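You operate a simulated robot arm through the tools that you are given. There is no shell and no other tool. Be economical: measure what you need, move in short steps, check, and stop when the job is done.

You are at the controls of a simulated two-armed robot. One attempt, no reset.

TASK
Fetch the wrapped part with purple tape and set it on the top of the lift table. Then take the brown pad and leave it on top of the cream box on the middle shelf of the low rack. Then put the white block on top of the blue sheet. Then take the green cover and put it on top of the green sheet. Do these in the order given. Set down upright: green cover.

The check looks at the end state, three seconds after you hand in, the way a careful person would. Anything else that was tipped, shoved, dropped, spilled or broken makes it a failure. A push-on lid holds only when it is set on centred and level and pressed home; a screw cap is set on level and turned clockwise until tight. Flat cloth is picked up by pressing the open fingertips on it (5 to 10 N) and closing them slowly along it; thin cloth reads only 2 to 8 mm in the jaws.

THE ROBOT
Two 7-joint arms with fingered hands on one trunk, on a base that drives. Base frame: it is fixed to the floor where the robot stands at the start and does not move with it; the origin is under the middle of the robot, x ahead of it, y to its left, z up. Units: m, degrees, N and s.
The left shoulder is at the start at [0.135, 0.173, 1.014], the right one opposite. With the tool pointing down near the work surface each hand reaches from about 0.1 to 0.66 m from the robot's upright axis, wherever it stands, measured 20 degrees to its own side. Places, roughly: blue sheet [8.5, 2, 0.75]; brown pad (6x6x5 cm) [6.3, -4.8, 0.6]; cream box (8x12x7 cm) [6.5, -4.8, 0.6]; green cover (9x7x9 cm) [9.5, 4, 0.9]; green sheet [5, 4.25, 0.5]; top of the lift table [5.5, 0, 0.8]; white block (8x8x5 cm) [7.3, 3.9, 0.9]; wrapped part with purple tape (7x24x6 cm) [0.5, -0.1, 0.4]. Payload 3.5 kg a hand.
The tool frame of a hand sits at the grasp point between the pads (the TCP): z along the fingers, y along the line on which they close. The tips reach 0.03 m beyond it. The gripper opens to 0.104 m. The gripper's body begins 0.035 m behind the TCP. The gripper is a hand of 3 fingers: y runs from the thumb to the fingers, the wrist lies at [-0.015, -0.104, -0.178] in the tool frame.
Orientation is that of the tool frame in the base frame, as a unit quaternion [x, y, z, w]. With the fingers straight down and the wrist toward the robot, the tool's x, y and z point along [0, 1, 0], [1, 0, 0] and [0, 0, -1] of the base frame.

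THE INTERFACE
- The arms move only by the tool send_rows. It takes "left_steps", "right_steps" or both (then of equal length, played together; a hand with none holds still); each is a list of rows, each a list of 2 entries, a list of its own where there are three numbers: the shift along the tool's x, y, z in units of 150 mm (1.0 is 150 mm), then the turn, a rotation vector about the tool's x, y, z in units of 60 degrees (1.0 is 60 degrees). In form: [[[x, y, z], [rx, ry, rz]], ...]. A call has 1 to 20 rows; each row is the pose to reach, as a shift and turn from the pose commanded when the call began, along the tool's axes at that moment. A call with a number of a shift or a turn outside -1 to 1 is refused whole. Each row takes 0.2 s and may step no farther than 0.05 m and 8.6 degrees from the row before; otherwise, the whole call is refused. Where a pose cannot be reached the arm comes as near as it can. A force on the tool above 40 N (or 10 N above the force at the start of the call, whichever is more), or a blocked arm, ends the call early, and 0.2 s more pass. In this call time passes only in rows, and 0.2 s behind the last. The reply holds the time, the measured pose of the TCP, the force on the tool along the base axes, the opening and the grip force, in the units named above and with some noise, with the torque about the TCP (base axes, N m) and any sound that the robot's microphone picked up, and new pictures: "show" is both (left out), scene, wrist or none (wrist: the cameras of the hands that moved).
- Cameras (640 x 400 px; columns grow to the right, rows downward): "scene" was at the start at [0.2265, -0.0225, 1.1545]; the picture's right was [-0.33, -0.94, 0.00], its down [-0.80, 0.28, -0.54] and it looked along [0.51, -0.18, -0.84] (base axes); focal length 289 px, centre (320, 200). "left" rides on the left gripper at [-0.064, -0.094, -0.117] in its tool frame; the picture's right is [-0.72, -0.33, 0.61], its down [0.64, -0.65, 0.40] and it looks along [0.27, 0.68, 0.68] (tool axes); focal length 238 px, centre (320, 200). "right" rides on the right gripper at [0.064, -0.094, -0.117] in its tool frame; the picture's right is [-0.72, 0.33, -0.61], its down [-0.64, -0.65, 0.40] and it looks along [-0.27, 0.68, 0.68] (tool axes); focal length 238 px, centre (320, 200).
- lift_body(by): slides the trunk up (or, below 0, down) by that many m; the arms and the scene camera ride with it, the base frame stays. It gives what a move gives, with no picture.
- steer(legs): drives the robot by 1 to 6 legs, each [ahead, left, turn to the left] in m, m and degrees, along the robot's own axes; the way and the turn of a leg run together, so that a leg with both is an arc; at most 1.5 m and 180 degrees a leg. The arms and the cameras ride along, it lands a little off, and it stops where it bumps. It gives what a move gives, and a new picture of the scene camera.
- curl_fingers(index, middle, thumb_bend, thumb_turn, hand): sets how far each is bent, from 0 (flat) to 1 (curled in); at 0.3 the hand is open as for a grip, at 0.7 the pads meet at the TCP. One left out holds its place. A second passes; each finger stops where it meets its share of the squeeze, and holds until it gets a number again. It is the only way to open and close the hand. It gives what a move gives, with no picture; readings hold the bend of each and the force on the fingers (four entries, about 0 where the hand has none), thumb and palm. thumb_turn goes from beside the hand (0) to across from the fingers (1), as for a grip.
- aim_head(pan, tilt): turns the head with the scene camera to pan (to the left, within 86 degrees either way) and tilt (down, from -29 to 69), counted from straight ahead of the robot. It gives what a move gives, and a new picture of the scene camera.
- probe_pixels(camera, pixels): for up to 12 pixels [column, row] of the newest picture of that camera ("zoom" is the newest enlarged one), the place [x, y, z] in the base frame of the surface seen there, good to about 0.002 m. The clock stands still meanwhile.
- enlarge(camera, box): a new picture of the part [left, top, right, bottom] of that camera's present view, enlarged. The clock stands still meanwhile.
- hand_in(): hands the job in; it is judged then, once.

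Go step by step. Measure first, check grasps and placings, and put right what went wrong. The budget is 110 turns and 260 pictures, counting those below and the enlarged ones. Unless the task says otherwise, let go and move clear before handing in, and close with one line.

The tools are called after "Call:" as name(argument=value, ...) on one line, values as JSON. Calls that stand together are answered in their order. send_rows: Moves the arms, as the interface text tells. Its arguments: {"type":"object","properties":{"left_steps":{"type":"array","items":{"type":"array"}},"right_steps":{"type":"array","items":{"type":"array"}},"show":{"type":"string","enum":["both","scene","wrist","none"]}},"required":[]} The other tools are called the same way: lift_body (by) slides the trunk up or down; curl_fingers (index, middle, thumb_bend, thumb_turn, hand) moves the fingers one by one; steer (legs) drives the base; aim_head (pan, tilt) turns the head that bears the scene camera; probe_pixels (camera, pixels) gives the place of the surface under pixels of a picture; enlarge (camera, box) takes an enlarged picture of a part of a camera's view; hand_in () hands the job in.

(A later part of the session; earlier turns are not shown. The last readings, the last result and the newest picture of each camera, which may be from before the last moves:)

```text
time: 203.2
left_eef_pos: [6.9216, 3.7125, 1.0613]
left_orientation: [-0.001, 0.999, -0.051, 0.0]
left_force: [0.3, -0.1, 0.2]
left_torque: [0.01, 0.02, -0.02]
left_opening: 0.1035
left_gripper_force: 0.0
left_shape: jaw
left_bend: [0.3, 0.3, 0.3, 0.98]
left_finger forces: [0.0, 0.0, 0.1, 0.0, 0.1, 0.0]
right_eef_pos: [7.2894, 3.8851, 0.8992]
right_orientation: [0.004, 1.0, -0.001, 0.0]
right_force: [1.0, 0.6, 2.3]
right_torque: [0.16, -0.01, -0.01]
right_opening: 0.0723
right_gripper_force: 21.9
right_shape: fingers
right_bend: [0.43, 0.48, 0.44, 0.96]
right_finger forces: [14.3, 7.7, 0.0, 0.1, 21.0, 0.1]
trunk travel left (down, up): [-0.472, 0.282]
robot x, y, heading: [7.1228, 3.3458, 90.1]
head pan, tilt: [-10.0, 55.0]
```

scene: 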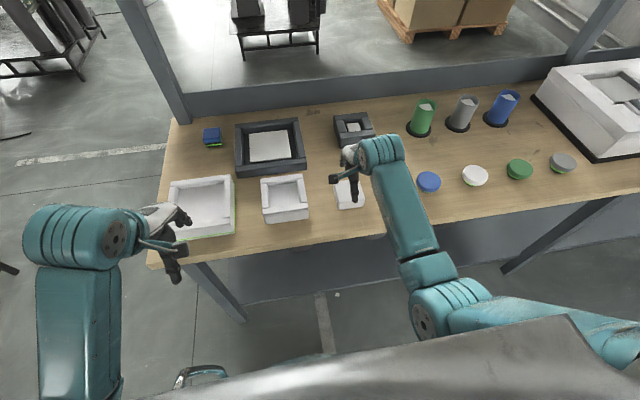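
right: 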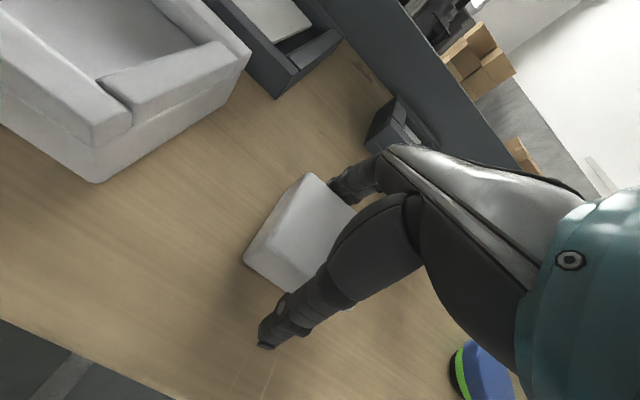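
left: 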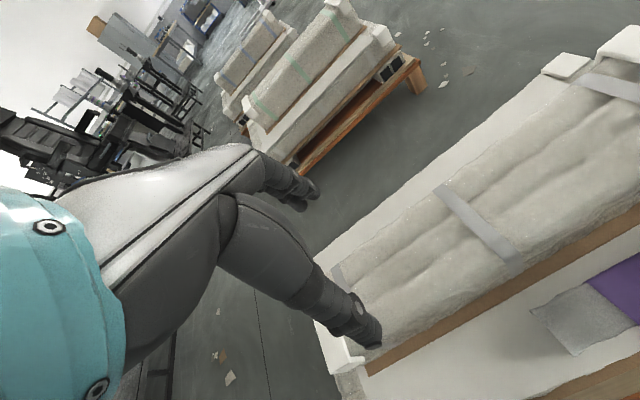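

Gripped at 72 mm, 22 N. Lifting with the trunk and checking.

Call:
lift_body(by=0.15)

Call:
enlarge(camera="right", box=[0, 0, 640, 400])

Call:
steer(legs=[[-0.55, 0, 0]])

```text
time: 205.0
left_eef_pos: [6.9214, 3.7138, 1.2124]
left_orientation: [0.0, 0.999, -0.051, 0.0]
left_force: [0.3, 0.3, 0.2]
left_torque: [0.01, 0.01, 0.0]
left_opening: 0.1039
left_gripper_force: 0.1
left_shape: jaw
left_bend: [0.3, 0.3, 0.3, 0.98]
left_finger forces: [0.0, 0.0, 0.1, 0.0, 0.0, 0.0]
right_eef_pos: [7.2905, 3.8842, 1.0491]
right_orientation: [0.003, 1.0, -0.001, -0.002]
right_force: [0.4, 1.2, -0.9]
right_torque: [0.01, 0.03, 0.02]
right_opening: 0.072
right_gripper_force: 20.8
right_shape: fingers
right_bend: [0.43, 0.48, 0.44, 0.96]
right_finger forces: [13.6, 7.2, 0.0, 0.0, 21.4, 0.0]
trunk travel left (down, up): [-0.622, 0.132]
robot x, y, heading: [7.119, 3.3444, 89.7]
head pan, tilt: [-10.0, 55.0]
```

```text
1.00 times, centred on (320, 200) of right (not enlarged: the box is as wide or as high as the picture)
```

zoom: 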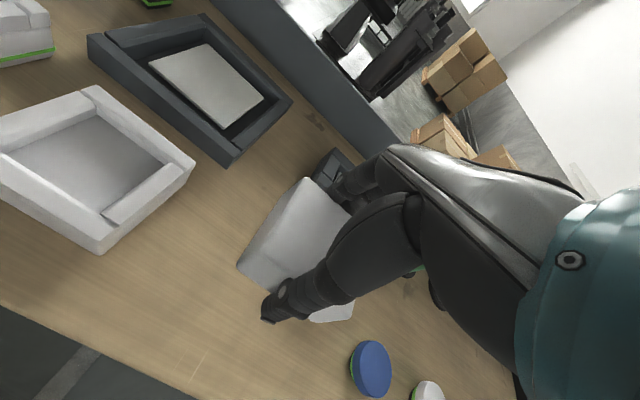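

```text
time: 208.2
left_eef_pos: [6.9218, 3.1585, 1.2124]
left_orientation: [0.001, 0.999, -0.05, 0.0]
left_force: [0.5, -0.4, 0.9]
left_torque: [-0.03, 0.03, 0.04]
left_opening: 0.1038
left_gripper_force: 0.0
left_shape: jaw
left_bend: [0.3, 0.3, 0.3, 0.98]
left_finger forces: [0.0, 0.0, 0.0, 0.1, 0.0, 0.1]
right_eef_pos: [7.2903, 3.3291, 1.049]
right_orientation: [0.005, 1.0, -0.001, -0.002]
right_force: [0.7, -0.2, -1.3]
right_torque: [0.0, 0.01, 0.0]
right_opening: 0.0723
right_gripper_force: 21.2
right_shape: fingers
right_bend: [0.43, 0.48, 0.44, 0.96]
right_finger forces: [13.5, 7.0, 0.0, 0.0, 21.4, 0.0]
trunk travel left (down, up): [-0.622, 0.132]
robot x, y, heading: [7.1193, 2.786, 89.8]
head pan, tilt: [-10.0, 55.0]
```

scene: 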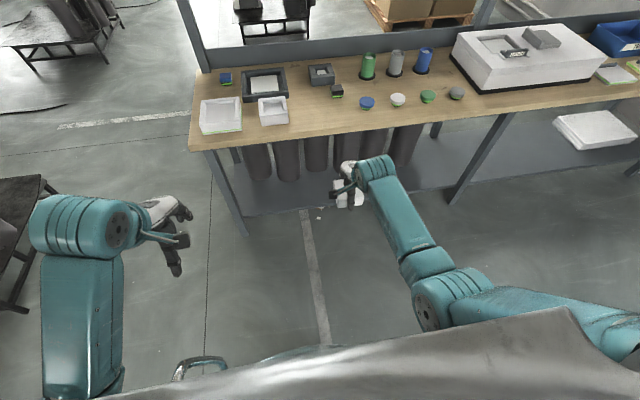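

Block held. I'll slide along the aisle between the benches to x ≈ 8.7 and turn around to face the wood bench with the blue sheet. First a look along the aisle.

Call:
aim_head(pan=-80, tilt=30)

Call:
probe_pixels(camera="scene", pixels=[[300, 200], [300, 250], [350, 300], [250, 250], [320, 120], [320, 160], [400, 130], [450, 180]])

```text
time: 209.6
left_eef_pos: [6.9227, 3.1588, 1.2118]
left_orientation: [0.001, 0.999, -0.051, -0.001]
left_force: [-0.3, -0.2, -0.3]
left_torque: [-0.01, 0.01, 0.03]
left_opening: 0.1038
left_gripper_force: 0.1
left_shape: jaw
left_bend: [0.3, 0.3, 0.3, 0.98]
left_finger forces: [0.1, 0.0, 0.0, 0.0, 0.0, 0.1]
right_eef_pos: [7.2913, 3.3277, 1.0496]
right_orientation: [0.004, 1.0, 0.0, -0.002]
right_force: [0.2, -0.8, 0.3]
right_torque: [-0.02, -0.04, -0.06]
right_opening: 0.0721
right_gripper_force: 21.5
right_shape: fingers
right_bend: [0.43, 0.48, 0.44, 0.96]
right_finger forces: [13.7, 7.1, 0.1, 0.0, 21.3, 0.0]
trunk travel left (down, up): [-0.622, 0.132]
robot x, y, heading: [7.1194, 2.7862, 89.8]
head pan, tilt: [-80.0, 30.0]
```

scene: 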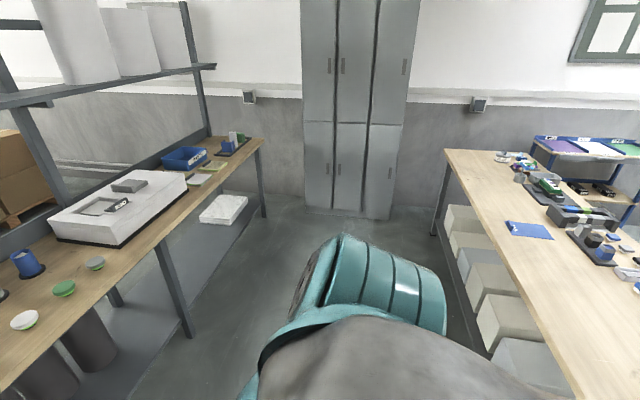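

```text
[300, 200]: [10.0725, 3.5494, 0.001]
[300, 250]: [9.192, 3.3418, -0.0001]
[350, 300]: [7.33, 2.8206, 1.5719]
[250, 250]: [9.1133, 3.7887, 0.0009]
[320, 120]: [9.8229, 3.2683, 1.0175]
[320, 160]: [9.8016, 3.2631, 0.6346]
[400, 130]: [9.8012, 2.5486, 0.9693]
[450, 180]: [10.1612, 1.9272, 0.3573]
```

Aisle clear. Driving sideways and turning around.

Call:
steer(legs=[[0, -0.8, 0], [0, -0.78, 0], [0, 0, 90], [0, 0, 90]])

Call:
aim_head(pan=-10, tilt=50)

Call:
enlarge(camera="scene", box=[260, 60, 460, 185])

```text
time: 225.3
left_eef_pos: [8.8943, 2.4174, 1.2111]
left_orientation: [0.999, -0.004, 0.0, -0.05]
left_force: [0.3, 0.2, 0.5]
left_torque: [-0.01, 0.01, -0.02]
left_opening: 0.1039
left_gripper_force: 0.0
left_shape: jaw
left_bend: [0.3, 0.3, 0.3, 0.98]
left_finger forces: [0.0, 0.0, 0.1, 0.1, 0.0, 0.0]
right_eef_pos: [8.5251, 2.2477, 1.0486]
right_orientation: [1.0, -0.008, 0.001, -0.002]
right_force: [-0.4, 0.2, -0.1]
right_torque: [0.0, 0.0, -0.01]
right_opening: 0.071
right_gripper_force: 19.2
right_shape: fingers
right_bend: [0.44, 0.48, 0.45, 0.96]
right_finger forces: [12.7, 6.7, 0.0, 0.0, 19.9, 0.0]
trunk travel left (down, up): [-0.622, 0.132]
robot x, y, heading: [8.7022, 2.7892, -90.3]
head pan, tilt: [-80.0, 30.0]
```

scene: 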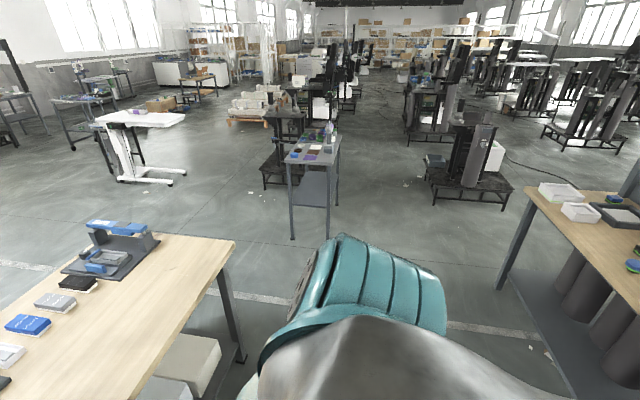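

```text
time: 226.8
left_eef_pos: [8.8943, 2.4176, 1.2116]
left_orientation: [0.999, -0.004, 0.001, -0.051]
left_force: [-0.1, -0.6, -0.6]
left_torque: [0.01, 0.01, -0.01]
left_opening: 0.1036
left_gripper_force: 0.0
left_shape: jaw
left_bend: [0.3, 0.3, 0.3, 0.98]
left_finger forces: [0.1, 0.1, 0.1, 0.1, 0.0, 0.0]
right_eef_pos: [8.5245, 2.2479, 1.0493]
right_orientation: [1.0, -0.007, 0.001, 0.0]
right_force: [0.4, 0.4, 0.2]
right_torque: [0.01, 0.02, 0.0]
right_opening: 0.0713
right_gripper_force: 20.0
right_shape: fingers
right_bend: [0.44, 0.48, 0.45, 0.96]
right_finger forces: [12.8, 6.7, 0.0, 0.1, 20.0, 0.1]
trunk travel left (down, up): [-0.622, 0.132]
robot x, y, heading: [8.7005, 2.7851, -90.5]
head pan, tilt: [-10.0, 50.0]
```

scene: 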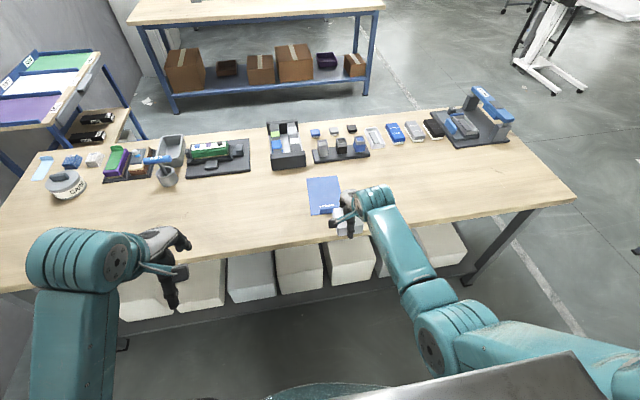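

```text
3.20 times, centred on (360, 122) of scene
```

zoom: 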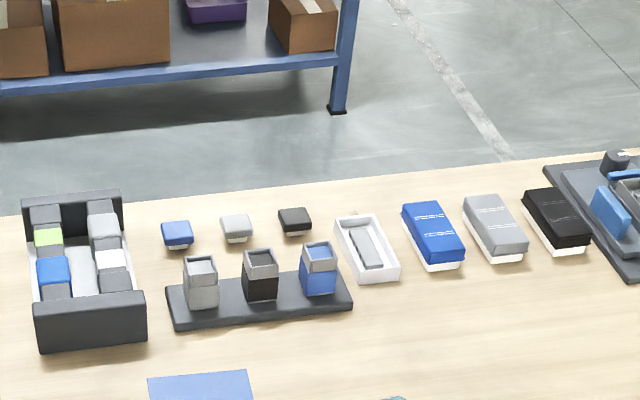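

Call:
enlarge(camera="scene", box=[290, 165, 390, 240])

Call:
probe_pixels(camera="scene", pixels=[[308, 179], [336, 177], [323, 192], [312, 212], [330, 213], [340, 206], [322, 184], [315, 205], [345, 214]])

```text
5.33 times, centred on (340, 202) of scene
```

zoom: 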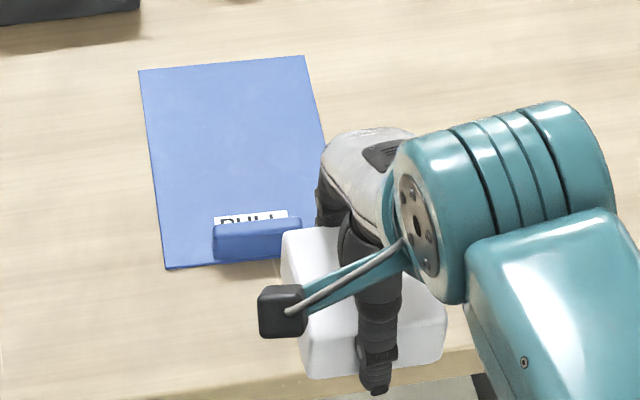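

```text
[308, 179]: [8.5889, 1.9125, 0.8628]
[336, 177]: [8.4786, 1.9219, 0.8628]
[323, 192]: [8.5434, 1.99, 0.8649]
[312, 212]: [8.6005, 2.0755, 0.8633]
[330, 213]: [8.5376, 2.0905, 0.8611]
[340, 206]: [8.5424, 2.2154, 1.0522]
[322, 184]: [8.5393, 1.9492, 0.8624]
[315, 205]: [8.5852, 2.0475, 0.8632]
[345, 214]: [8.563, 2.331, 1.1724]
```

Call:
probe_pixels(camera="zoom", pixels=[[145, 75], [300, 62], [320, 125], [160, 190], [220, 205], [285, 208], [225, 230], [295, 225], [170, 262]])

```text
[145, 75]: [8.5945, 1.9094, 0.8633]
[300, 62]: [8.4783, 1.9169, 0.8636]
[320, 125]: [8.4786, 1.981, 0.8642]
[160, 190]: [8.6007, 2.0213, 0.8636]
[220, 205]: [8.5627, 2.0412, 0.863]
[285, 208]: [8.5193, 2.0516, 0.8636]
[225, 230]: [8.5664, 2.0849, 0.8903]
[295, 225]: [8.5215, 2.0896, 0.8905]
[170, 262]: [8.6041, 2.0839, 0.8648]
```

Clear sheet area spans x 8.48–8.60, y 1.91–2.04 (handle with PULL label beyond). Target block centre (8.538, 1.972).

Call:
steer(legs=[[0.22, 0, 0.3]])

Call:
lift_body(by=-0.09)

```text
time: 228.4
left_eef_pos: [8.895, 2.1999, 1.2124]
left_orientation: [0.999, -0.001, 0.0, -0.05]
left_force: [1.0, -0.1, -0.5]
left_torque: [0.03, -0.02, 0.01]
left_opening: 0.1039
left_gripper_force: 0.1
left_shape: jaw
left_bend: [0.3, 0.3, 0.3, 0.98]
left_finger forces: [0.1, 0.0, 0.0, 0.0, 0.0, 0.1]
right_eef_pos: [8.5282, 2.0297, 1.0493]
right_orientation: [1.0, -0.005, 0.001, 0.0]
right_force: [0.6, 0.2, -0.8]
right_torque: [0.01, -0.02, -0.01]
right_opening: 0.0714
right_gripper_force: 19.3
right_shape: fingers
right_bend: [0.44, 0.48, 0.45, 0.96]
right_finger forces: [12.8, 6.8, 0.1, 0.0, 19.9, 0.0]
trunk travel left (down, up): [-0.622, 0.132]
robot x, y, heading: [8.6994, 2.5676, -90.2]
head pan, tilt: [-10.0, 50.0]
```

scene: 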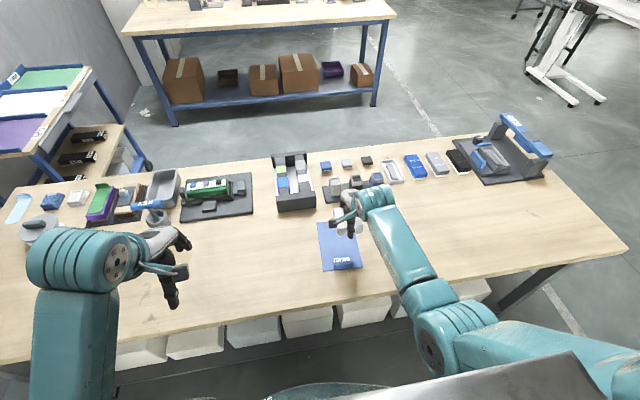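

```text
time: 229.7
left_eef_pos: [8.8961, 2.2012, 1.1206]
left_orientation: [0.999, 0.0, 0.0, -0.051]
left_force: [-0.3, -0.9, -0.7]
left_torque: [-0.02, 0.01, -0.02]
left_opening: 0.1035
left_gripper_force: 0.0
left_shape: jaw
left_bend: [0.3, 0.3, 0.3, 0.98]
left_finger forces: [0.1, 0.0, 0.0, 0.0, 0.0, 0.1]
right_eef_pos: [8.5276, 2.0285, 0.9589]
right_orientation: [1.0, -0.005, 0.001, -0.001]
right_force: [-0.8, 0.2, -0.6]
right_torque: [0.02, 0.03, 0.02]
right_opening: 0.0713
right_gripper_force: 19.8
right_shape: fingers
right_bend: [0.44, 0.48, 0.45, 0.96]
right_finger forces: [12.8, 6.7, 0.0, 0.0, 19.9, 0.0]
trunk travel left (down, up): [-0.532, 0.222]
robot x, y, heading: [8.698, 2.5687, -90.3]
head pan, tilt: [-10.0, 50.0]
```

Call:
send_rows(right_steps=[[[0.03, 0.15, 0], [0, 0, 0]], [[0.07, 0.38, 0], [0, 0, 0]], [[0.07, 0.38, 0.15], [0, 0, 0]], [[0.07, 0.38, 0.3], [0, 0, 0]], [[0.07, 0.38, 0.34], [0, 0, 0]]])

Call:
enlarge(camera="scene", box=[290, 190, 410, 280])

```text
time: 230.9
left_eef_pos: [8.8954, 2.2004, 1.1212]
left_orientation: [0.999, -0.001, 0.0, -0.051]
left_force: [0.0, -0.3, -0.3]
left_torque: [-0.02, -0.02, 0.0]
left_opening: 0.1038
left_gripper_force: 0.1
left_shape: jaw
left_bend: [0.3, 0.3, 0.3, 0.98]
left_finger forces: [0.0, 0.0, 0.1, 0.0, 0.0, 0.0]
right_eef_pos: [8.5364, 1.9734, 0.916]
right_orientation: [1.0, -0.005, 0.003, 0.0]
right_force: [-0.3, 0.0, -0.9]
right_torque: [0.02, 0.0, 0.02]
right_opening: 0.071
right_gripper_force: 18.9
right_shape: fingers
right_bend: [0.44, 0.49, 0.45, 0.96]
right_finger forces: [12.6, 6.7, 0.0, 0.1, 19.6, 0.0]
right hand out of reach, approached as far as the arm can: row 5
trunk travel left (down, up): [-0.532, 0.222]
robot x, y, heading: [8.7005, 2.5726, -89.9]
head pan, tilt: [-10.0, 50.0]
```

scene: 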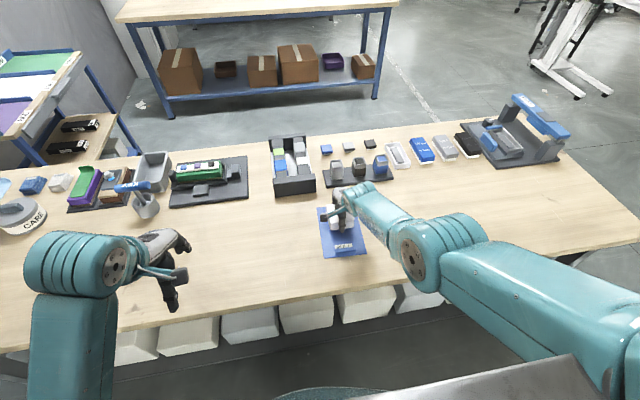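
right: 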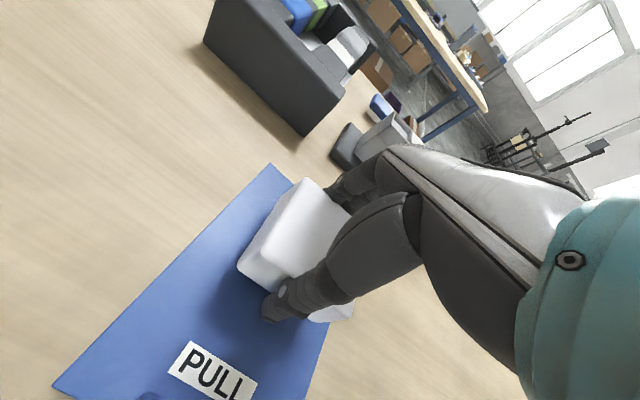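

```text
4.44 times, centred on (350, 235) of scene
```

zoom: 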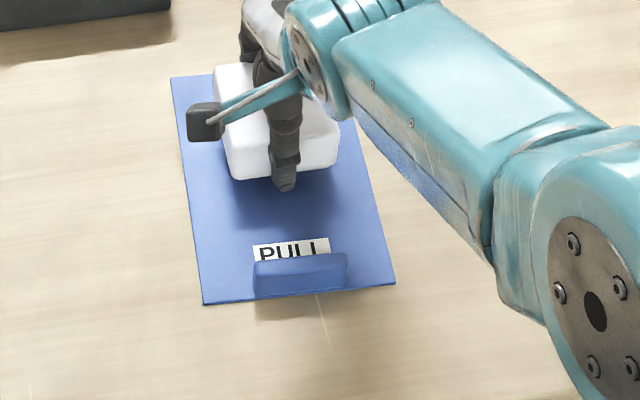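

Call:
lift_body(by=-0.013)

```text
time: 231.5
left_eef_pos: [8.8961, 2.201, 1.1085]
left_orientation: [0.999, -0.001, 0.0, -0.05]
left_force: [0.7, -0.6, 0.5]
left_torque: [-0.02, -0.04, 0.01]
left_opening: 0.1035
left_gripper_force: 0.0
left_shape: jaw
left_bend: [0.3, 0.3, 0.3, 0.98]
left_finger forces: [0.1, 0.0, 0.0, 0.0, 0.0, 0.0]
right_eef_pos: [8.5371, 1.9735, 0.9035]
right_orientation: [1.0, -0.004, 0.002, 0.0]
right_force: [-0.3, -0.4, 4.7]
right_torque: [-0.2, -0.03, 0.01]
right_opening: 0.0708
right_gripper_force: 20.2
right_shape: fingers
right_bend: [0.44, 0.48, 0.45, 0.96]
right_finger forces: [13.0, 7.0, 0.0, 0.1, 20.4, 0.0]
trunk travel left (down, up): [-0.519, 0.235]
robot x, y, heading: [8.7002, 2.5686, -90.0]
head pan, tilt: [-10.0, 50.0]
```

Light contact (4.7 N). Releasing and rising.

Call:
curl_fingers(hand="right", index=0.33, middle=0.33, thumb_bend=0.33)

Call:
lift_body(by=0.15)

Call:
steer(legs=[[-0.25, 0, 0]])

Call:
enlarge(camera="scene", box=[290, 150, 390, 225])

```text
time: 232.5
left_eef_pos: [8.8956, 2.199, 1.108]
left_orientation: [0.999, 0.0, 0.0, -0.051]
left_force: [-0.2, 0.2, -0.1]
left_torque: [-0.02, 0.01, -0.01]
left_opening: 0.1036
left_gripper_force: 0.0
left_shape: jaw
left_bend: [0.3, 0.3, 0.3, 0.98]
left_finger forces: [0.1, 0.0, 0.0, 0.1, 0.1, 0.0]
right_eef_pos: [8.5353, 1.973, 0.9017]
right_orientation: [1.0, -0.004, 0.0, -0.001]
right_force: [1.1, 0.3, 0.0]
right_torque: [0.01, -0.02, 0.01]
right_opening: 0.0952
right_gripper_force: 0.0
right_shape: fingers
right_bend: [0.33, 0.33, 0.33, 0.97]
right_finger forces: [0.0, 0.1, 0.0, 0.1, 0.0, 0.1]
trunk travel left (down, up): [-0.519, 0.235]
robot x, y, heading: [8.7024, 2.567, -89.9]
head pan, tilt: [-10.0, 50.0]
```

```text
time: 234.2
left_eef_pos: [8.8953, 2.2001, 1.2586]
left_orientation: [0.999, -0.001, 0.0, -0.05]
left_force: [-0.8, -0.1, -0.1]
left_torque: [0.02, -0.02, -0.03]
left_opening: 0.1036
left_gripper_force: 0.1
left_shape: jaw
left_bend: [0.3, 0.3, 0.3, 0.98]
left_finger forces: [0.0, 0.0, 0.1, 0.0, 0.1, 0.0]
right_eef_pos: [8.5359, 1.972, 1.0569]
right_orientation: [1.0, -0.004, 0.002, 0.003]
right_force: [0.0, 0.1, 0.0]
right_torque: [-0.02, 0.01, 0.02]
right_opening: 0.0954
right_gripper_force: 0.1
right_shape: fingers
right_bend: [0.33, 0.33, 0.33, 0.97]
right_finger forces: [0.0, 0.0, 0.0, 0.0, 0.1, 0.0]
trunk travel left (down, up): [-0.669, 0.085]
robot x, y, heading: [8.6991, 2.5677, -90.3]
head pan, tilt: [-10.0, 50.0]
```

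```text
time: 236.1
left_eef_pos: [8.8956, 2.4456, 1.2591]
left_orientation: [0.999, -0.001, 0.001, -0.051]
left_force: [0.9, 0.0, -0.5]
left_torque: [0.01, -0.01, -0.01]
left_opening: 0.1038
left_gripper_force: 0.1
left_shape: jaw
left_bend: [0.3, 0.3, 0.3, 0.98]
left_finger forces: [0.0, 0.1, 0.0, 0.0, 0.0, 0.0]
right_eef_pos: [8.5368, 2.2195, 1.057]
right_orientation: [1.0, -0.003, 0.001, 0.003]
right_force: [0.7, 0.1, 0.0]
right_torque: [0.01, -0.03, 0.02]
right_opening: 0.0953
right_gripper_force: 0.0
right_shape: fingers
right_bend: [0.33, 0.33, 0.33, 0.97]
right_finger forces: [0.0, 0.1, 0.0, 0.0, 0.1, 0.1]
trunk travel left (down, up): [-0.669, 0.085]
robot x, y, heading: [8.7004, 2.8109, -90.1]
head pan, tilt: [-10.0, 50.0]
```

scene: 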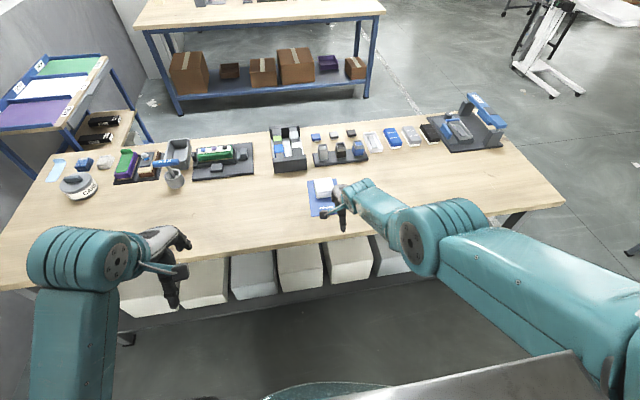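

```text
5.33 times, centred on (340, 188) of scene
```

zoom: 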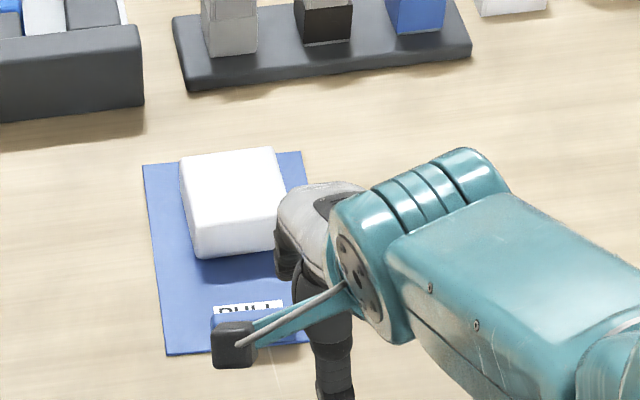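

White block rests on the blue sheet. Now turning around toward the green cover on the shelf bench.

Call:
steer(legs=[[0, 0, -90], [0, 0, -90], [0, -0.6, 0]])

Call:
aim_head(pan=-10, tilt=45)

Call:
enlarge(camera="scene", box=[260, 60, 500, 210])

```text
time: 247.2
left_eef_pos: [9.1167, 3.1709, 1.2588]
left_orientation: [0.014, 0.999, -0.051, -0.002]
left_force: [0.3, 0.2, 0.0]
left_torque: [0.0, -0.03, -0.01]
left_opening: 0.1036
left_gripper_force: 0.1
left_shape: jaw
left_bend: [0.3, 0.3, 0.3, 0.98]
left_finger forces: [0.0, 0.1, 0.0, 0.0, 0.1, 0.0]
right_eef_pos: [9.4819, 3.3874, 1.0581]
right_orientation: [0.017, 1.0, 0.002, -0.002]
right_force: [0.2, 0.2, -0.7]
right_torque: [0.02, 0.0, 0.02]
right_opening: 0.0952
right_gripper_force: 0.0
right_shape: fingers
right_bend: [0.33, 0.33, 0.33, 0.97]
right_finger forces: [0.0, 0.1, 0.0, 0.0, 0.1, 0.1]
trunk travel left (down, up): [-0.669, 0.085]
robot x, y, heading: [9.3039, 2.796, 88.8]
head pan, tilt: [-10.0, 50.0]
```

scene: 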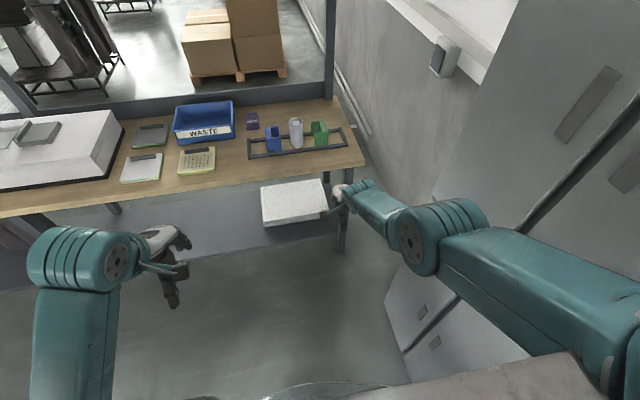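

```text
time: 247.8
left_eef_pos: [9.1169, 3.1694, 1.2594]
left_orientation: [0.014, 0.999, -0.051, -0.002]
left_force: [0.8, -0.2, 0.0]
left_torque: [-0.02, 0.01, 0.0]
left_opening: 0.1038
left_gripper_force: 0.0
left_shape: jaw
left_bend: [0.3, 0.3, 0.3, 0.98]
left_finger forces: [0.1, 0.0, 0.1, 0.0, 0.1, 0.0]
right_eef_pos: [9.4821, 3.3877, 1.0583]
right_orientation: [0.017, 1.0, 0.002, -0.002]
right_force: [-0.2, 0.3, 0.0]
right_torque: [0.0, 0.01, -0.02]
right_opening: 0.0951
right_gripper_force: 0.1
right_shape: fingers
right_bend: [0.33, 0.33, 0.33, 0.97]
right_finger forces: [0.0, 0.1, 0.1, 0.0, 0.0, 0.0]
trunk travel left (down, up): [-0.669, 0.085]
robot x, y, heading: [9.3032, 2.7955, 88.3]
head pan, tilt: [-10.0, 45.0]
```

scene: 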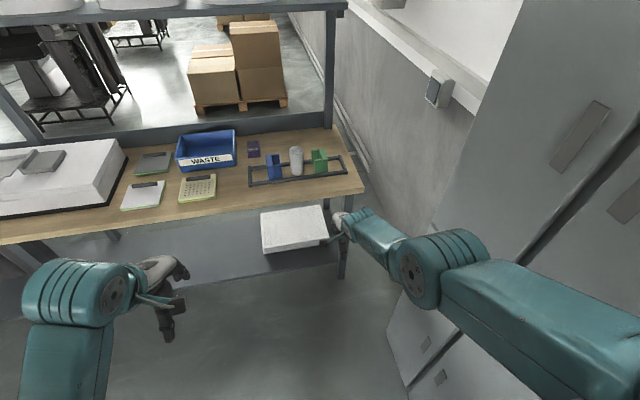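

```text
2.67 times, centred on (380, 135) of scene
```

zoom: 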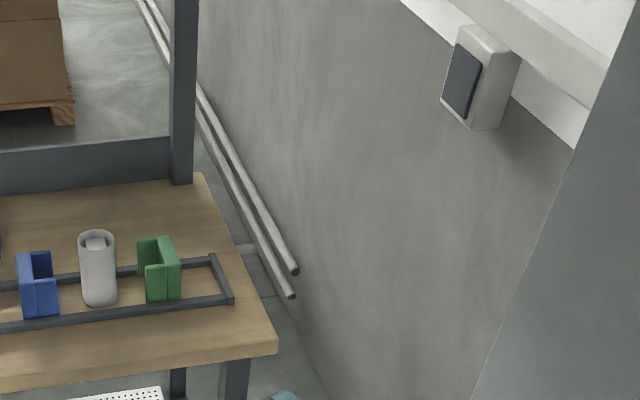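

Call:
enlarge(camera="scene", box=[240, 135, 360, 210])

Call:
probe_pixels(camera="zoom", pixels=[[385, 85], [410, 70], [450, 80], [430, 120], [385, 130], [380, 180], [450, 170], [420, 190], [350, 205], [300, 130], [520, 210], [420, 160]])

```text
5.33 times, centred on (300, 172) of scene
```

zoom: 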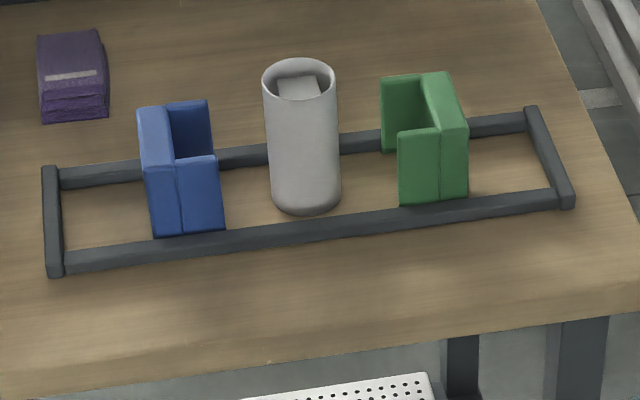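

```text
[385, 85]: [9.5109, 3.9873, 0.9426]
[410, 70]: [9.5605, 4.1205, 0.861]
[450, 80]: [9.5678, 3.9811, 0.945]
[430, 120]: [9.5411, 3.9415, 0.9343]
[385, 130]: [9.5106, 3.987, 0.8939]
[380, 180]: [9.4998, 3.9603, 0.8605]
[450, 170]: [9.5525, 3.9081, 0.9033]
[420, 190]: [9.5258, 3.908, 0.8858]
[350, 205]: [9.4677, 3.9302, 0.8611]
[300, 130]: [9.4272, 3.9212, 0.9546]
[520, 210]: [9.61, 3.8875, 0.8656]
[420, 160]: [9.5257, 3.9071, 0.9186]
```

Call:
enlarge(camera="scene", box=[305, 142, 335, 178])

Call:
probe_pixels(camera="zoom", pixels=[[200, 85], [250, 75], [350, 60], [390, 60], [400, 100], [370, 170], [290, 190], [250, 200], [440, 180], [300, 330], [180, 100], [330, 150]])

```text
11.11 times, centred on (320, 160) of scene
```

zoom: 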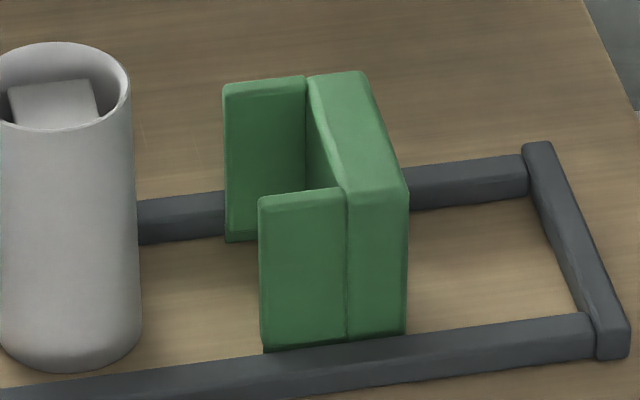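

```text
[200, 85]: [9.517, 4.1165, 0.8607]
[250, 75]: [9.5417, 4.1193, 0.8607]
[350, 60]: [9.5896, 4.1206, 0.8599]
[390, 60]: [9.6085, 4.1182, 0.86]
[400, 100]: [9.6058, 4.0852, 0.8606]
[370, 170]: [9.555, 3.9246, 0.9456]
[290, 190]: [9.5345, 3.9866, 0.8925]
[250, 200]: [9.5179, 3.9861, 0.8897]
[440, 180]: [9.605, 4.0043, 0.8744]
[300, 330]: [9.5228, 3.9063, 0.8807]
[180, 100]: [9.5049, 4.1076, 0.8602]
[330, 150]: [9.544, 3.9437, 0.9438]
```

Call:
probe_pixels(camera="scene", pixels=[[560, 300], [630, 340], [470, 290], [600, 200], [440, 230], [420, 300], [395, 320], [630, 150]])

Call:
curl_fingers(hand="right", index=0.25, middle=0.25, thumb_bend=0.25)

```text
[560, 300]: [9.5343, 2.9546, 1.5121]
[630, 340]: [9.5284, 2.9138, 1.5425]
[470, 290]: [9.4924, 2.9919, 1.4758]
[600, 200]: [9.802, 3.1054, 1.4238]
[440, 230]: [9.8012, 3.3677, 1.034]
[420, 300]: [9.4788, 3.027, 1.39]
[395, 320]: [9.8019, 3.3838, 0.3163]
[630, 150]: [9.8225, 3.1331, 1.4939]
```

```text
time: 248.8
left_eef_pos: [9.1162, 3.1705, 1.2577]
left_orientation: [0.014, 0.999, -0.051, -0.001]
left_force: [-0.5, 0.1, 0.0]
left_torque: [0.02, 0.02, -0.01]
left_opening: 0.1037
left_gripper_force: 0.0
left_shape: jaw
left_bend: [0.3, 0.3, 0.3, 0.98]
left_finger forces: [0.0, 0.0, 0.1, 0.0, 0.0, 0.0]
right_eef_pos: [9.4823, 3.3873, 1.058]
right_orientation: [0.017, 1.0, 0.002, -0.002]
right_force: [0.3, 0.3, 0.7]
right_torque: [-0.01, 0.01, -0.02]
right_opening: 0.1144
right_gripper_force: 0.1
right_shape: fingers
right_bend: [0.25, 0.25, 0.25, 0.97]
right_finger forces: [0.1, 0.0, 0.1, 0.0, 0.1, 0.0]
trunk travel left (down, up): [-0.669, 0.085]
robot x, y, heading: [9.3005, 2.7994, 88.4]
head pan, tilt: [-10.0, 45.0]
```

Opening now 114 mm; elbow is 0.27 m clear of the lockers. Driving in with the hand above the cover (it spans y 3.907–3.995, x 9.51–9.575, top 0.945).

Call:
steer(legs=[[0.56, -0.055, 1.5]])

Call:
enlarge(camera="right", box=[0, 0, 640, 400])

```text
time: 252.0
left_eef_pos: [9.1683, 3.7201, 1.2589]
left_orientation: [-0.001, 0.999, -0.051, 0.0]
left_force: [0.1, -0.1, 0.6]
left_torque: [-0.02, -0.02, 0.02]
left_opening: 0.1036
left_gripper_force: 0.1
left_shape: jaw
left_bend: [0.3, 0.3, 0.3, 0.98]
left_finger forces: [0.0, 0.1, 0.0, 0.0, 0.1, 0.0]
right_eef_pos: [9.5261, 3.9492, 1.0573]
right_orientation: [0.002, 1.0, 0.002, -0.001]
right_force: [-0.9, -0.3, 0.4]
right_torque: [0.01, 0.0, -0.01]
right_opening: 0.1141
right_gripper_force: 0.0
right_shape: fingers
right_bend: [0.25, 0.25, 0.25, 0.97]
right_finger forces: [0.0, 0.1, 0.0, 0.1, 0.1, 0.1]
trunk travel left (down, up): [-0.669, 0.085]
robot x, y, heading: [9.3652, 3.3514, 89.8]
head pan, tilt: [-10.0, 45.0]
```

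scene: 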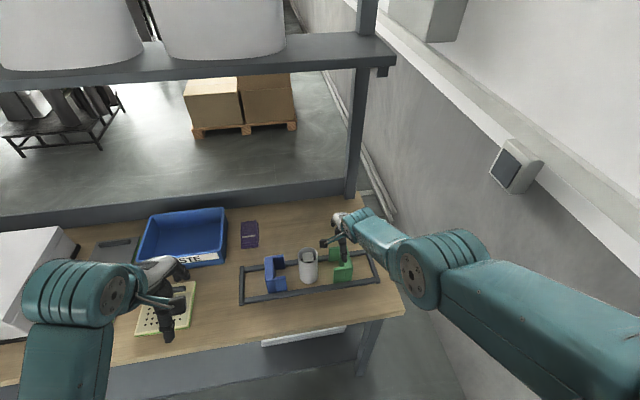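

```text
1.00 times, centred on (320, 200) of right (not enlarged: the box is as wide or as high as the picture)
```

zoom: 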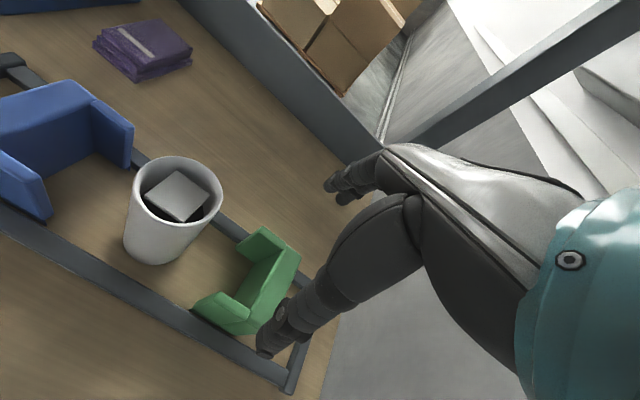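

Call:
probe_pixels(camera="zoom", pixels=[[262, 233], [285, 240], [298, 255], [270, 290], [250, 325], [220, 298], [198, 308], [230, 330], [240, 240], [277, 275], [265, 310], [215, 325]])

Call:
enlarge(camera="right", box=[170, 210, 330, 350])

```text
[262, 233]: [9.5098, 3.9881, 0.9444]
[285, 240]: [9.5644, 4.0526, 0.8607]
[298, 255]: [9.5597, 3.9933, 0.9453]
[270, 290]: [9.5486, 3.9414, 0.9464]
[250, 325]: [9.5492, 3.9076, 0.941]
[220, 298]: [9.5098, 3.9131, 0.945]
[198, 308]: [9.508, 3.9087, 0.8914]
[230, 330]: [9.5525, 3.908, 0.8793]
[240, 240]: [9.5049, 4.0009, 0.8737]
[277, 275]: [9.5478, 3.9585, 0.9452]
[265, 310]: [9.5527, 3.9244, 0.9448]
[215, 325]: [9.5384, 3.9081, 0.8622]
```

```text
2.86 times, centred on (250, 280) of right
```

zoom: 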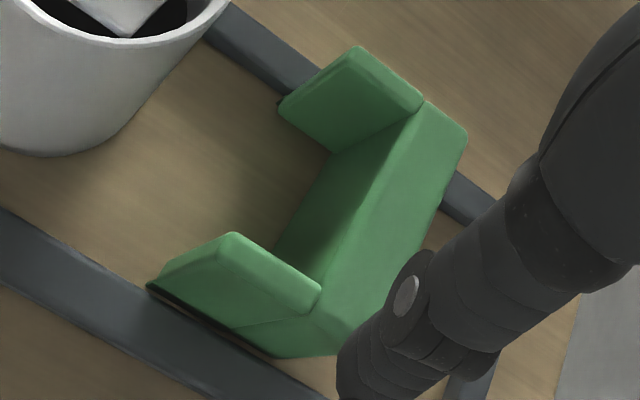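

Cover centre y 3.951, wall at x ≈ 9.545–9.57. Shifting +2.4 cm in x, then lowering by trunk.

Call:
send_rows(right_steps=[[[-0.08, 0.01, 0], [0, 0, 0]], [[-0.16, 0.012, 0], [0, 0, 0]], [[-0.16, 0.012, 0], [0, 0, 0]]], show="none")

Call:
lift_body(by=-0.07)

Call:
enlarge(camera="right", box=[120, 100, 440, 300])

```text
time: 252.8
left_eef_pos: [9.166, 3.7205, 1.2595]
left_orientation: [-0.001, 0.999, -0.05, 0.0]
left_force: [-0.2, 0.8, 0.0]
left_torque: [0.01, 0.0, 0.0]
left_opening: 0.1037
left_gripper_force: 0.0
left_shape: jaw
left_bend: [0.3, 0.3, 0.3, 0.98]
left_finger forces: [0.0, 0.0, 0.0, 0.0, 0.1, 0.1]
right_eef_pos: [9.5504, 3.9491, 1.0574]
right_orientation: [0.002, 1.0, 0.003, -0.002]
right_force: [-0.8, 0.3, 0.0]
right_torque: [-0.01, 0.03, -0.03]
right_opening: 0.1144
right_gripper_force: 0.0
right_shape: fingers
right_bend: [0.25, 0.25, 0.25, 0.97]
right_finger forces: [0.0, 0.0, 0.1, 0.1, 0.0, 0.0]
trunk travel left (down, up): [-0.669, 0.085]
robot x, y, heading: [9.3641, 3.3545, 90.2]
head pan, tilt: [-10.0, 45.0]
```

```text
time: 253.9
left_eef_pos: [9.1675, 3.7183, 1.1886]
left_orientation: [-0.001, 0.999, -0.05, 0.0]
left_force: [-0.7, 0.9, -0.5]
left_torque: [-0.01, 0.0, -0.01]
left_opening: 0.1034
left_gripper_force: 0.0
left_shape: jaw
left_bend: [0.3, 0.3, 0.3, 0.98]
left_finger forces: [0.0, 0.0, 0.0, 0.1, 0.0, 0.1]
right_eef_pos: [9.5507, 3.9484, 0.9869]
right_orientation: [0.002, 1.0, 0.003, -0.003]
right_force: [-0.3, 0.1, 0.7]
right_torque: [0.01, -0.04, -0.02]
right_opening: 0.1142
right_gripper_force: 0.1
right_shape: fingers
right_bend: [0.25, 0.25, 0.25, 0.97]
right_finger forces: [0.0, 0.0, 0.0, 0.1, 0.1, 0.0]
trunk travel left (down, up): [-0.599, 0.155]
robot x, y, heading: [9.3617, 3.3514, 90.2]
head pan, tilt: [-10.0, 45.0]
```

```text
2.00 times, centred on (280, 200) of right
```

zoom: 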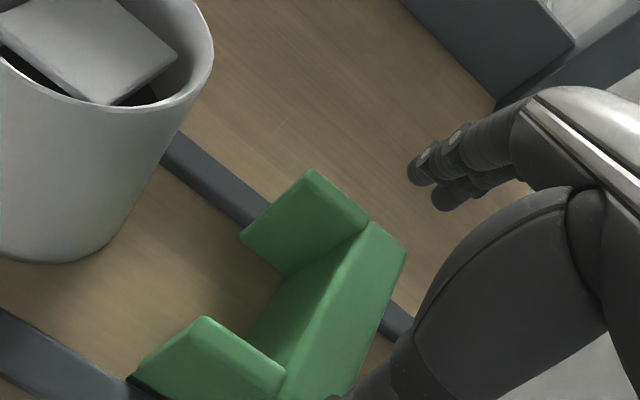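

Call:
lift_body(by=-0.03)

Call:
enlarge(camera="right", box=[160, 140, 420, 380])

Call:
enlarge(camera="scene", box=[300, 220, 400, 300])

```text
time: 254.7
left_eef_pos: [9.1673, 3.7209, 1.1594]
left_orientation: [-0.001, 0.999, -0.051, 0.0]
left_force: [-0.3, -0.2, -0.3]
left_torque: [-0.02, -0.02, -0.02]
left_opening: 0.1037
left_gripper_force: 0.1
left_shape: jaw
left_bend: [0.3, 0.3, 0.3, 0.98]
left_finger forces: [0.0, 0.0, 0.1, 0.0, 0.0, 0.0]
right_eef_pos: [9.5499, 3.9506, 0.9569]
right_orientation: [0.002, 1.0, 0.003, -0.002]
right_force: [0.0, -1.3, -0.4]
right_torque: [-0.01, 0.04, 0.01]
right_opening: 0.1142
right_gripper_force: 0.1
right_shape: fingers
right_bend: [0.25, 0.25, 0.25, 0.97]
right_finger forces: [0.1, 0.0, 0.0, 0.1, 0.0, 0.1]
trunk travel left (down, up): [-0.569, 0.185]
robot x, y, heading: [9.3649, 3.3551, 90.1]
head pan, tilt: [-10.0, 45.0]
```

```text
1.67 times, centred on (290, 260) of right
```

zoom: 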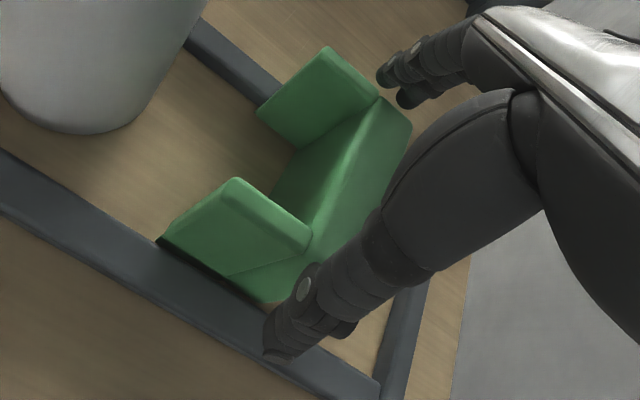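

```text
5.00 times, centred on (350, 260) of scene
```

zoom: 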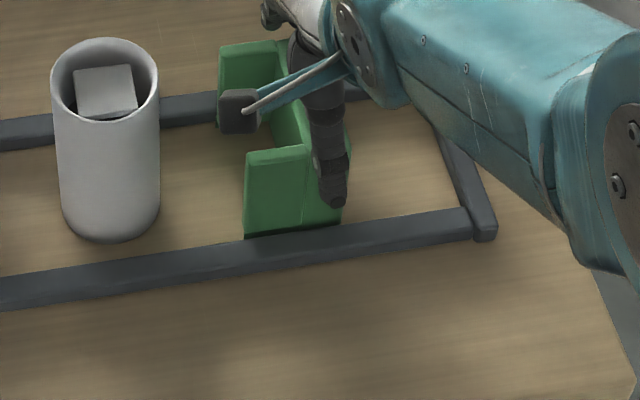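

Fingers clear on both sides. Shifting 8 mm toward the middle, lowering 3 cm more, then closing gently.

Call:
send_rows(right_steps=[[[0.05, 0, 0], [0, 0, 0]], [[0.05, 0, 0], [0, 0, 0]]], show="none")

Call:
lift_body(by=-0.032)

Call:
curl_fingers(hand="right", index=0.5, middle=0.5, thumb_bend=0.5)

Call:
enlarge(camera="right", box=[160, 140, 420, 380])

```text
time: 255.3
left_eef_pos: [9.1666, 3.72, 1.1595]
left_orientation: [0.0, 0.999, -0.051, 0.0]
left_force: [-0.1, 0.4, -0.2]
left_torque: [0.03, 0.01, -0.02]
left_opening: 0.1037
left_gripper_force: 0.0
left_shape: jaw
left_bend: [0.3, 0.3, 0.3, 0.98]
left_finger forces: [0.1, 0.0, 0.0, 0.0, 0.0, 0.0]
right_eef_pos: [9.5419, 3.9515, 0.9555]
right_orientation: [0.002, 1.0, 0.002, -0.002]
right_force: [0.3, 0.3, 0.4]
right_torque: [0.0, -0.01, 0.01]
right_opening: 0.1143
right_gripper_force: 0.0
right_shape: fingers
right_bend: [0.25, 0.25, 0.25, 0.97]
right_finger forces: [0.1, 0.1, 0.1, 0.0, 0.0, 0.1]
trunk travel left (down, up): [-0.569, 0.185]
robot x, y, heading: [9.3647, 3.3547, 90.1]
head pan, tilt: [-10.0, 45.0]
```

```text
time: 256.0
left_eef_pos: [9.1671, 3.7183, 1.1274]
left_orientation: [-0.001, 0.999, -0.05, 0.0]
left_force: [0.7, 0.5, 0.4]
left_torque: [0.0, -0.01, 0.01]
left_opening: 0.1037
left_gripper_force: 0.0
left_shape: jaw
left_bend: [0.3, 0.3, 0.3, 0.98]
left_finger forces: [0.0, 0.1, 0.0, 0.0, 0.0, 0.1]
right_eef_pos: [9.5419, 3.9528, 0.9267]
right_orientation: [0.001, 1.0, 0.005, -0.002]
right_force: [1.0, -2.8, 19.4]
right_torque: [0.05, 0.1, -0.02]
right_opening: 0.123
right_gripper_force: 9.4
right_shape: fingers
right_bend: [0.23, 0.25, 0.22, 0.97]
right_finger forces: [8.9, 0.0, 0.0, 0.0, 10.5, 0.0]
trunk travel left (down, up): [-0.537, 0.217]
robot x, y, heading: [9.3635, 3.351, 90.1]
head pan, tilt: [-10.0, 45.0]
```

```text
time: 257.0
left_eef_pos: [9.1673, 3.7171, 1.1275]
left_orientation: [-0.001, 0.999, -0.05, -0.001]
left_force: [0.8, 0.3, -0.8]
left_torque: [-0.01, 0.02, -0.01]
left_opening: 0.1035
left_gripper_force: 0.0
left_shape: jaw
left_bend: [0.3, 0.3, 0.3, 0.98]
left_finger forces: [0.1, 0.1, 0.0, 0.0, 0.0, 0.0]
right_eef_pos: [9.5429, 3.9532, 0.9287]
right_orientation: [0.002, 1.0, 0.006, -0.002]
right_force: [2.8, -0.8, 27.7]
right_torque: [0.88, 0.18, 0.08]
right_opening: 0.1096
right_gripper_force: 38.2
right_shape: fingers
right_bend: [0.24, 0.4, 0.39, 0.97]
right_finger forces: [28.9, 10.4, 0.0, 0.1, 37.5, 0.1]
trunk travel left (down, up): [-0.537, 0.217]
robot x, y, heading: [9.3636, 3.3556, 90.3]
head pan, tilt: [-10.0, 45.0]
```

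```text
1.67 times, centred on (290, 260) of right
```

zoom: 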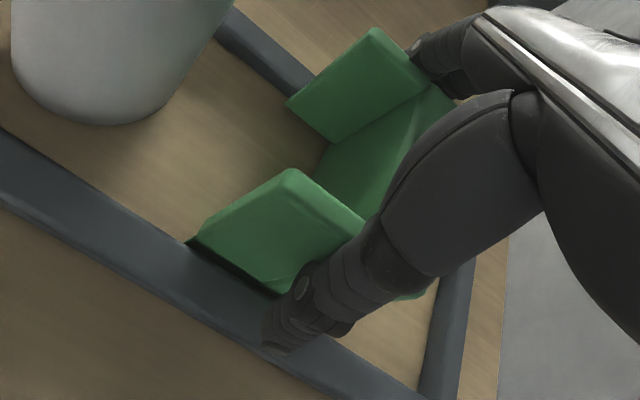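

Upward force 28 N: the finger roots are wedging on the cover's top edges — too deep. I'll open, rise ~14 mm, and regrip higher.

Call:
curl_fingers(hand="right", index=0.2, middle=0.2, thumb_bend=0.2)

Call:
lift_body(by=0.014)

Call:
enlarge(camera="right", box=[160, 140, 420, 380])

Call:
enlarge(camera="scene", box=[300, 220, 400, 300])

```text
time: 258.0
left_eef_pos: [9.1682, 3.7187, 1.1264]
left_orientation: [0.0, 0.999, -0.051, 0.0]
left_force: [-0.2, 0.3, -0.2]
left_torque: [0.0, 0.0, 0.02]
left_opening: 0.1038
left_gripper_force: 0.1
left_shape: jaw
left_bend: [0.3, 0.3, 0.3, 0.98]
left_finger forces: [0.1, 0.1, 0.1, 0.0, 0.1, 0.0]
right_eef_pos: [9.5422, 3.9496, 0.9235]
right_orientation: [0.001, 1.0, 0.002, -0.002]
right_force: [-0.8, 0.0, 8.2]
right_torque: [0.19, 0.01, -0.03]
right_opening: 0.1305
right_gripper_force: 5.4
right_shape: fingers
right_bend: [0.18, 0.2, 0.19, 0.97]
right_finger forces: [6.2, 0.0, 0.0, 0.1, 4.3, 0.0]
trunk travel left (down, up): [-0.537, 0.217]
robot x, y, heading: [9.3643, 3.3552, 90.2]
head pan, tilt: [-10.0, 45.0]
```

```text
time: 258.7
left_eef_pos: [9.1671, 3.7202, 1.1391]
left_orientation: [-0.001, 0.999, -0.051, 0.0]
left_force: [-0.6, 0.8, -0.1]
left_torque: [0.01, 0.0, -0.01]
left_opening: 0.1037
left_gripper_force: 0.1
left_shape: jaw
left_bend: [0.3, 0.3, 0.3, 0.98]
left_finger forces: [0.1, 0.0, 0.1, 0.0, 0.0, 0.1]
right_eef_pos: [9.5433, 3.95, 0.9365]
right_orientation: [0.001, 1.0, 0.0, -0.001]
right_force: [0.3, 0.2, 0.2]
right_torque: [-0.04, -0.01, 0.01]
right_opening: 0.1259
right_gripper_force: 0.1
right_shape: fingers
right_bend: [0.2, 0.2, 0.2, 0.97]
right_finger forces: [0.1, 0.0, 0.1, 0.0, 0.0, 0.0]
trunk travel left (down, up): [-0.551, 0.203]
robot x, y, heading: [9.3652, 3.3541, 90.1]
head pan, tilt: [-10.0, 45.0]
```

```text
1.67 times, centred on (290, 260) of right
```

zoom: 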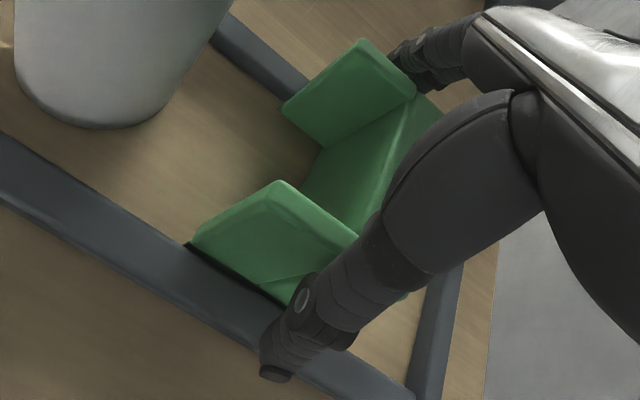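

```text
5.00 times, centred on (350, 260) of scene
```

zoom: 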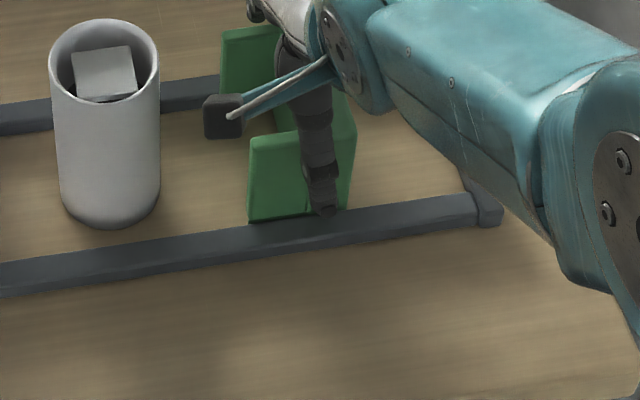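

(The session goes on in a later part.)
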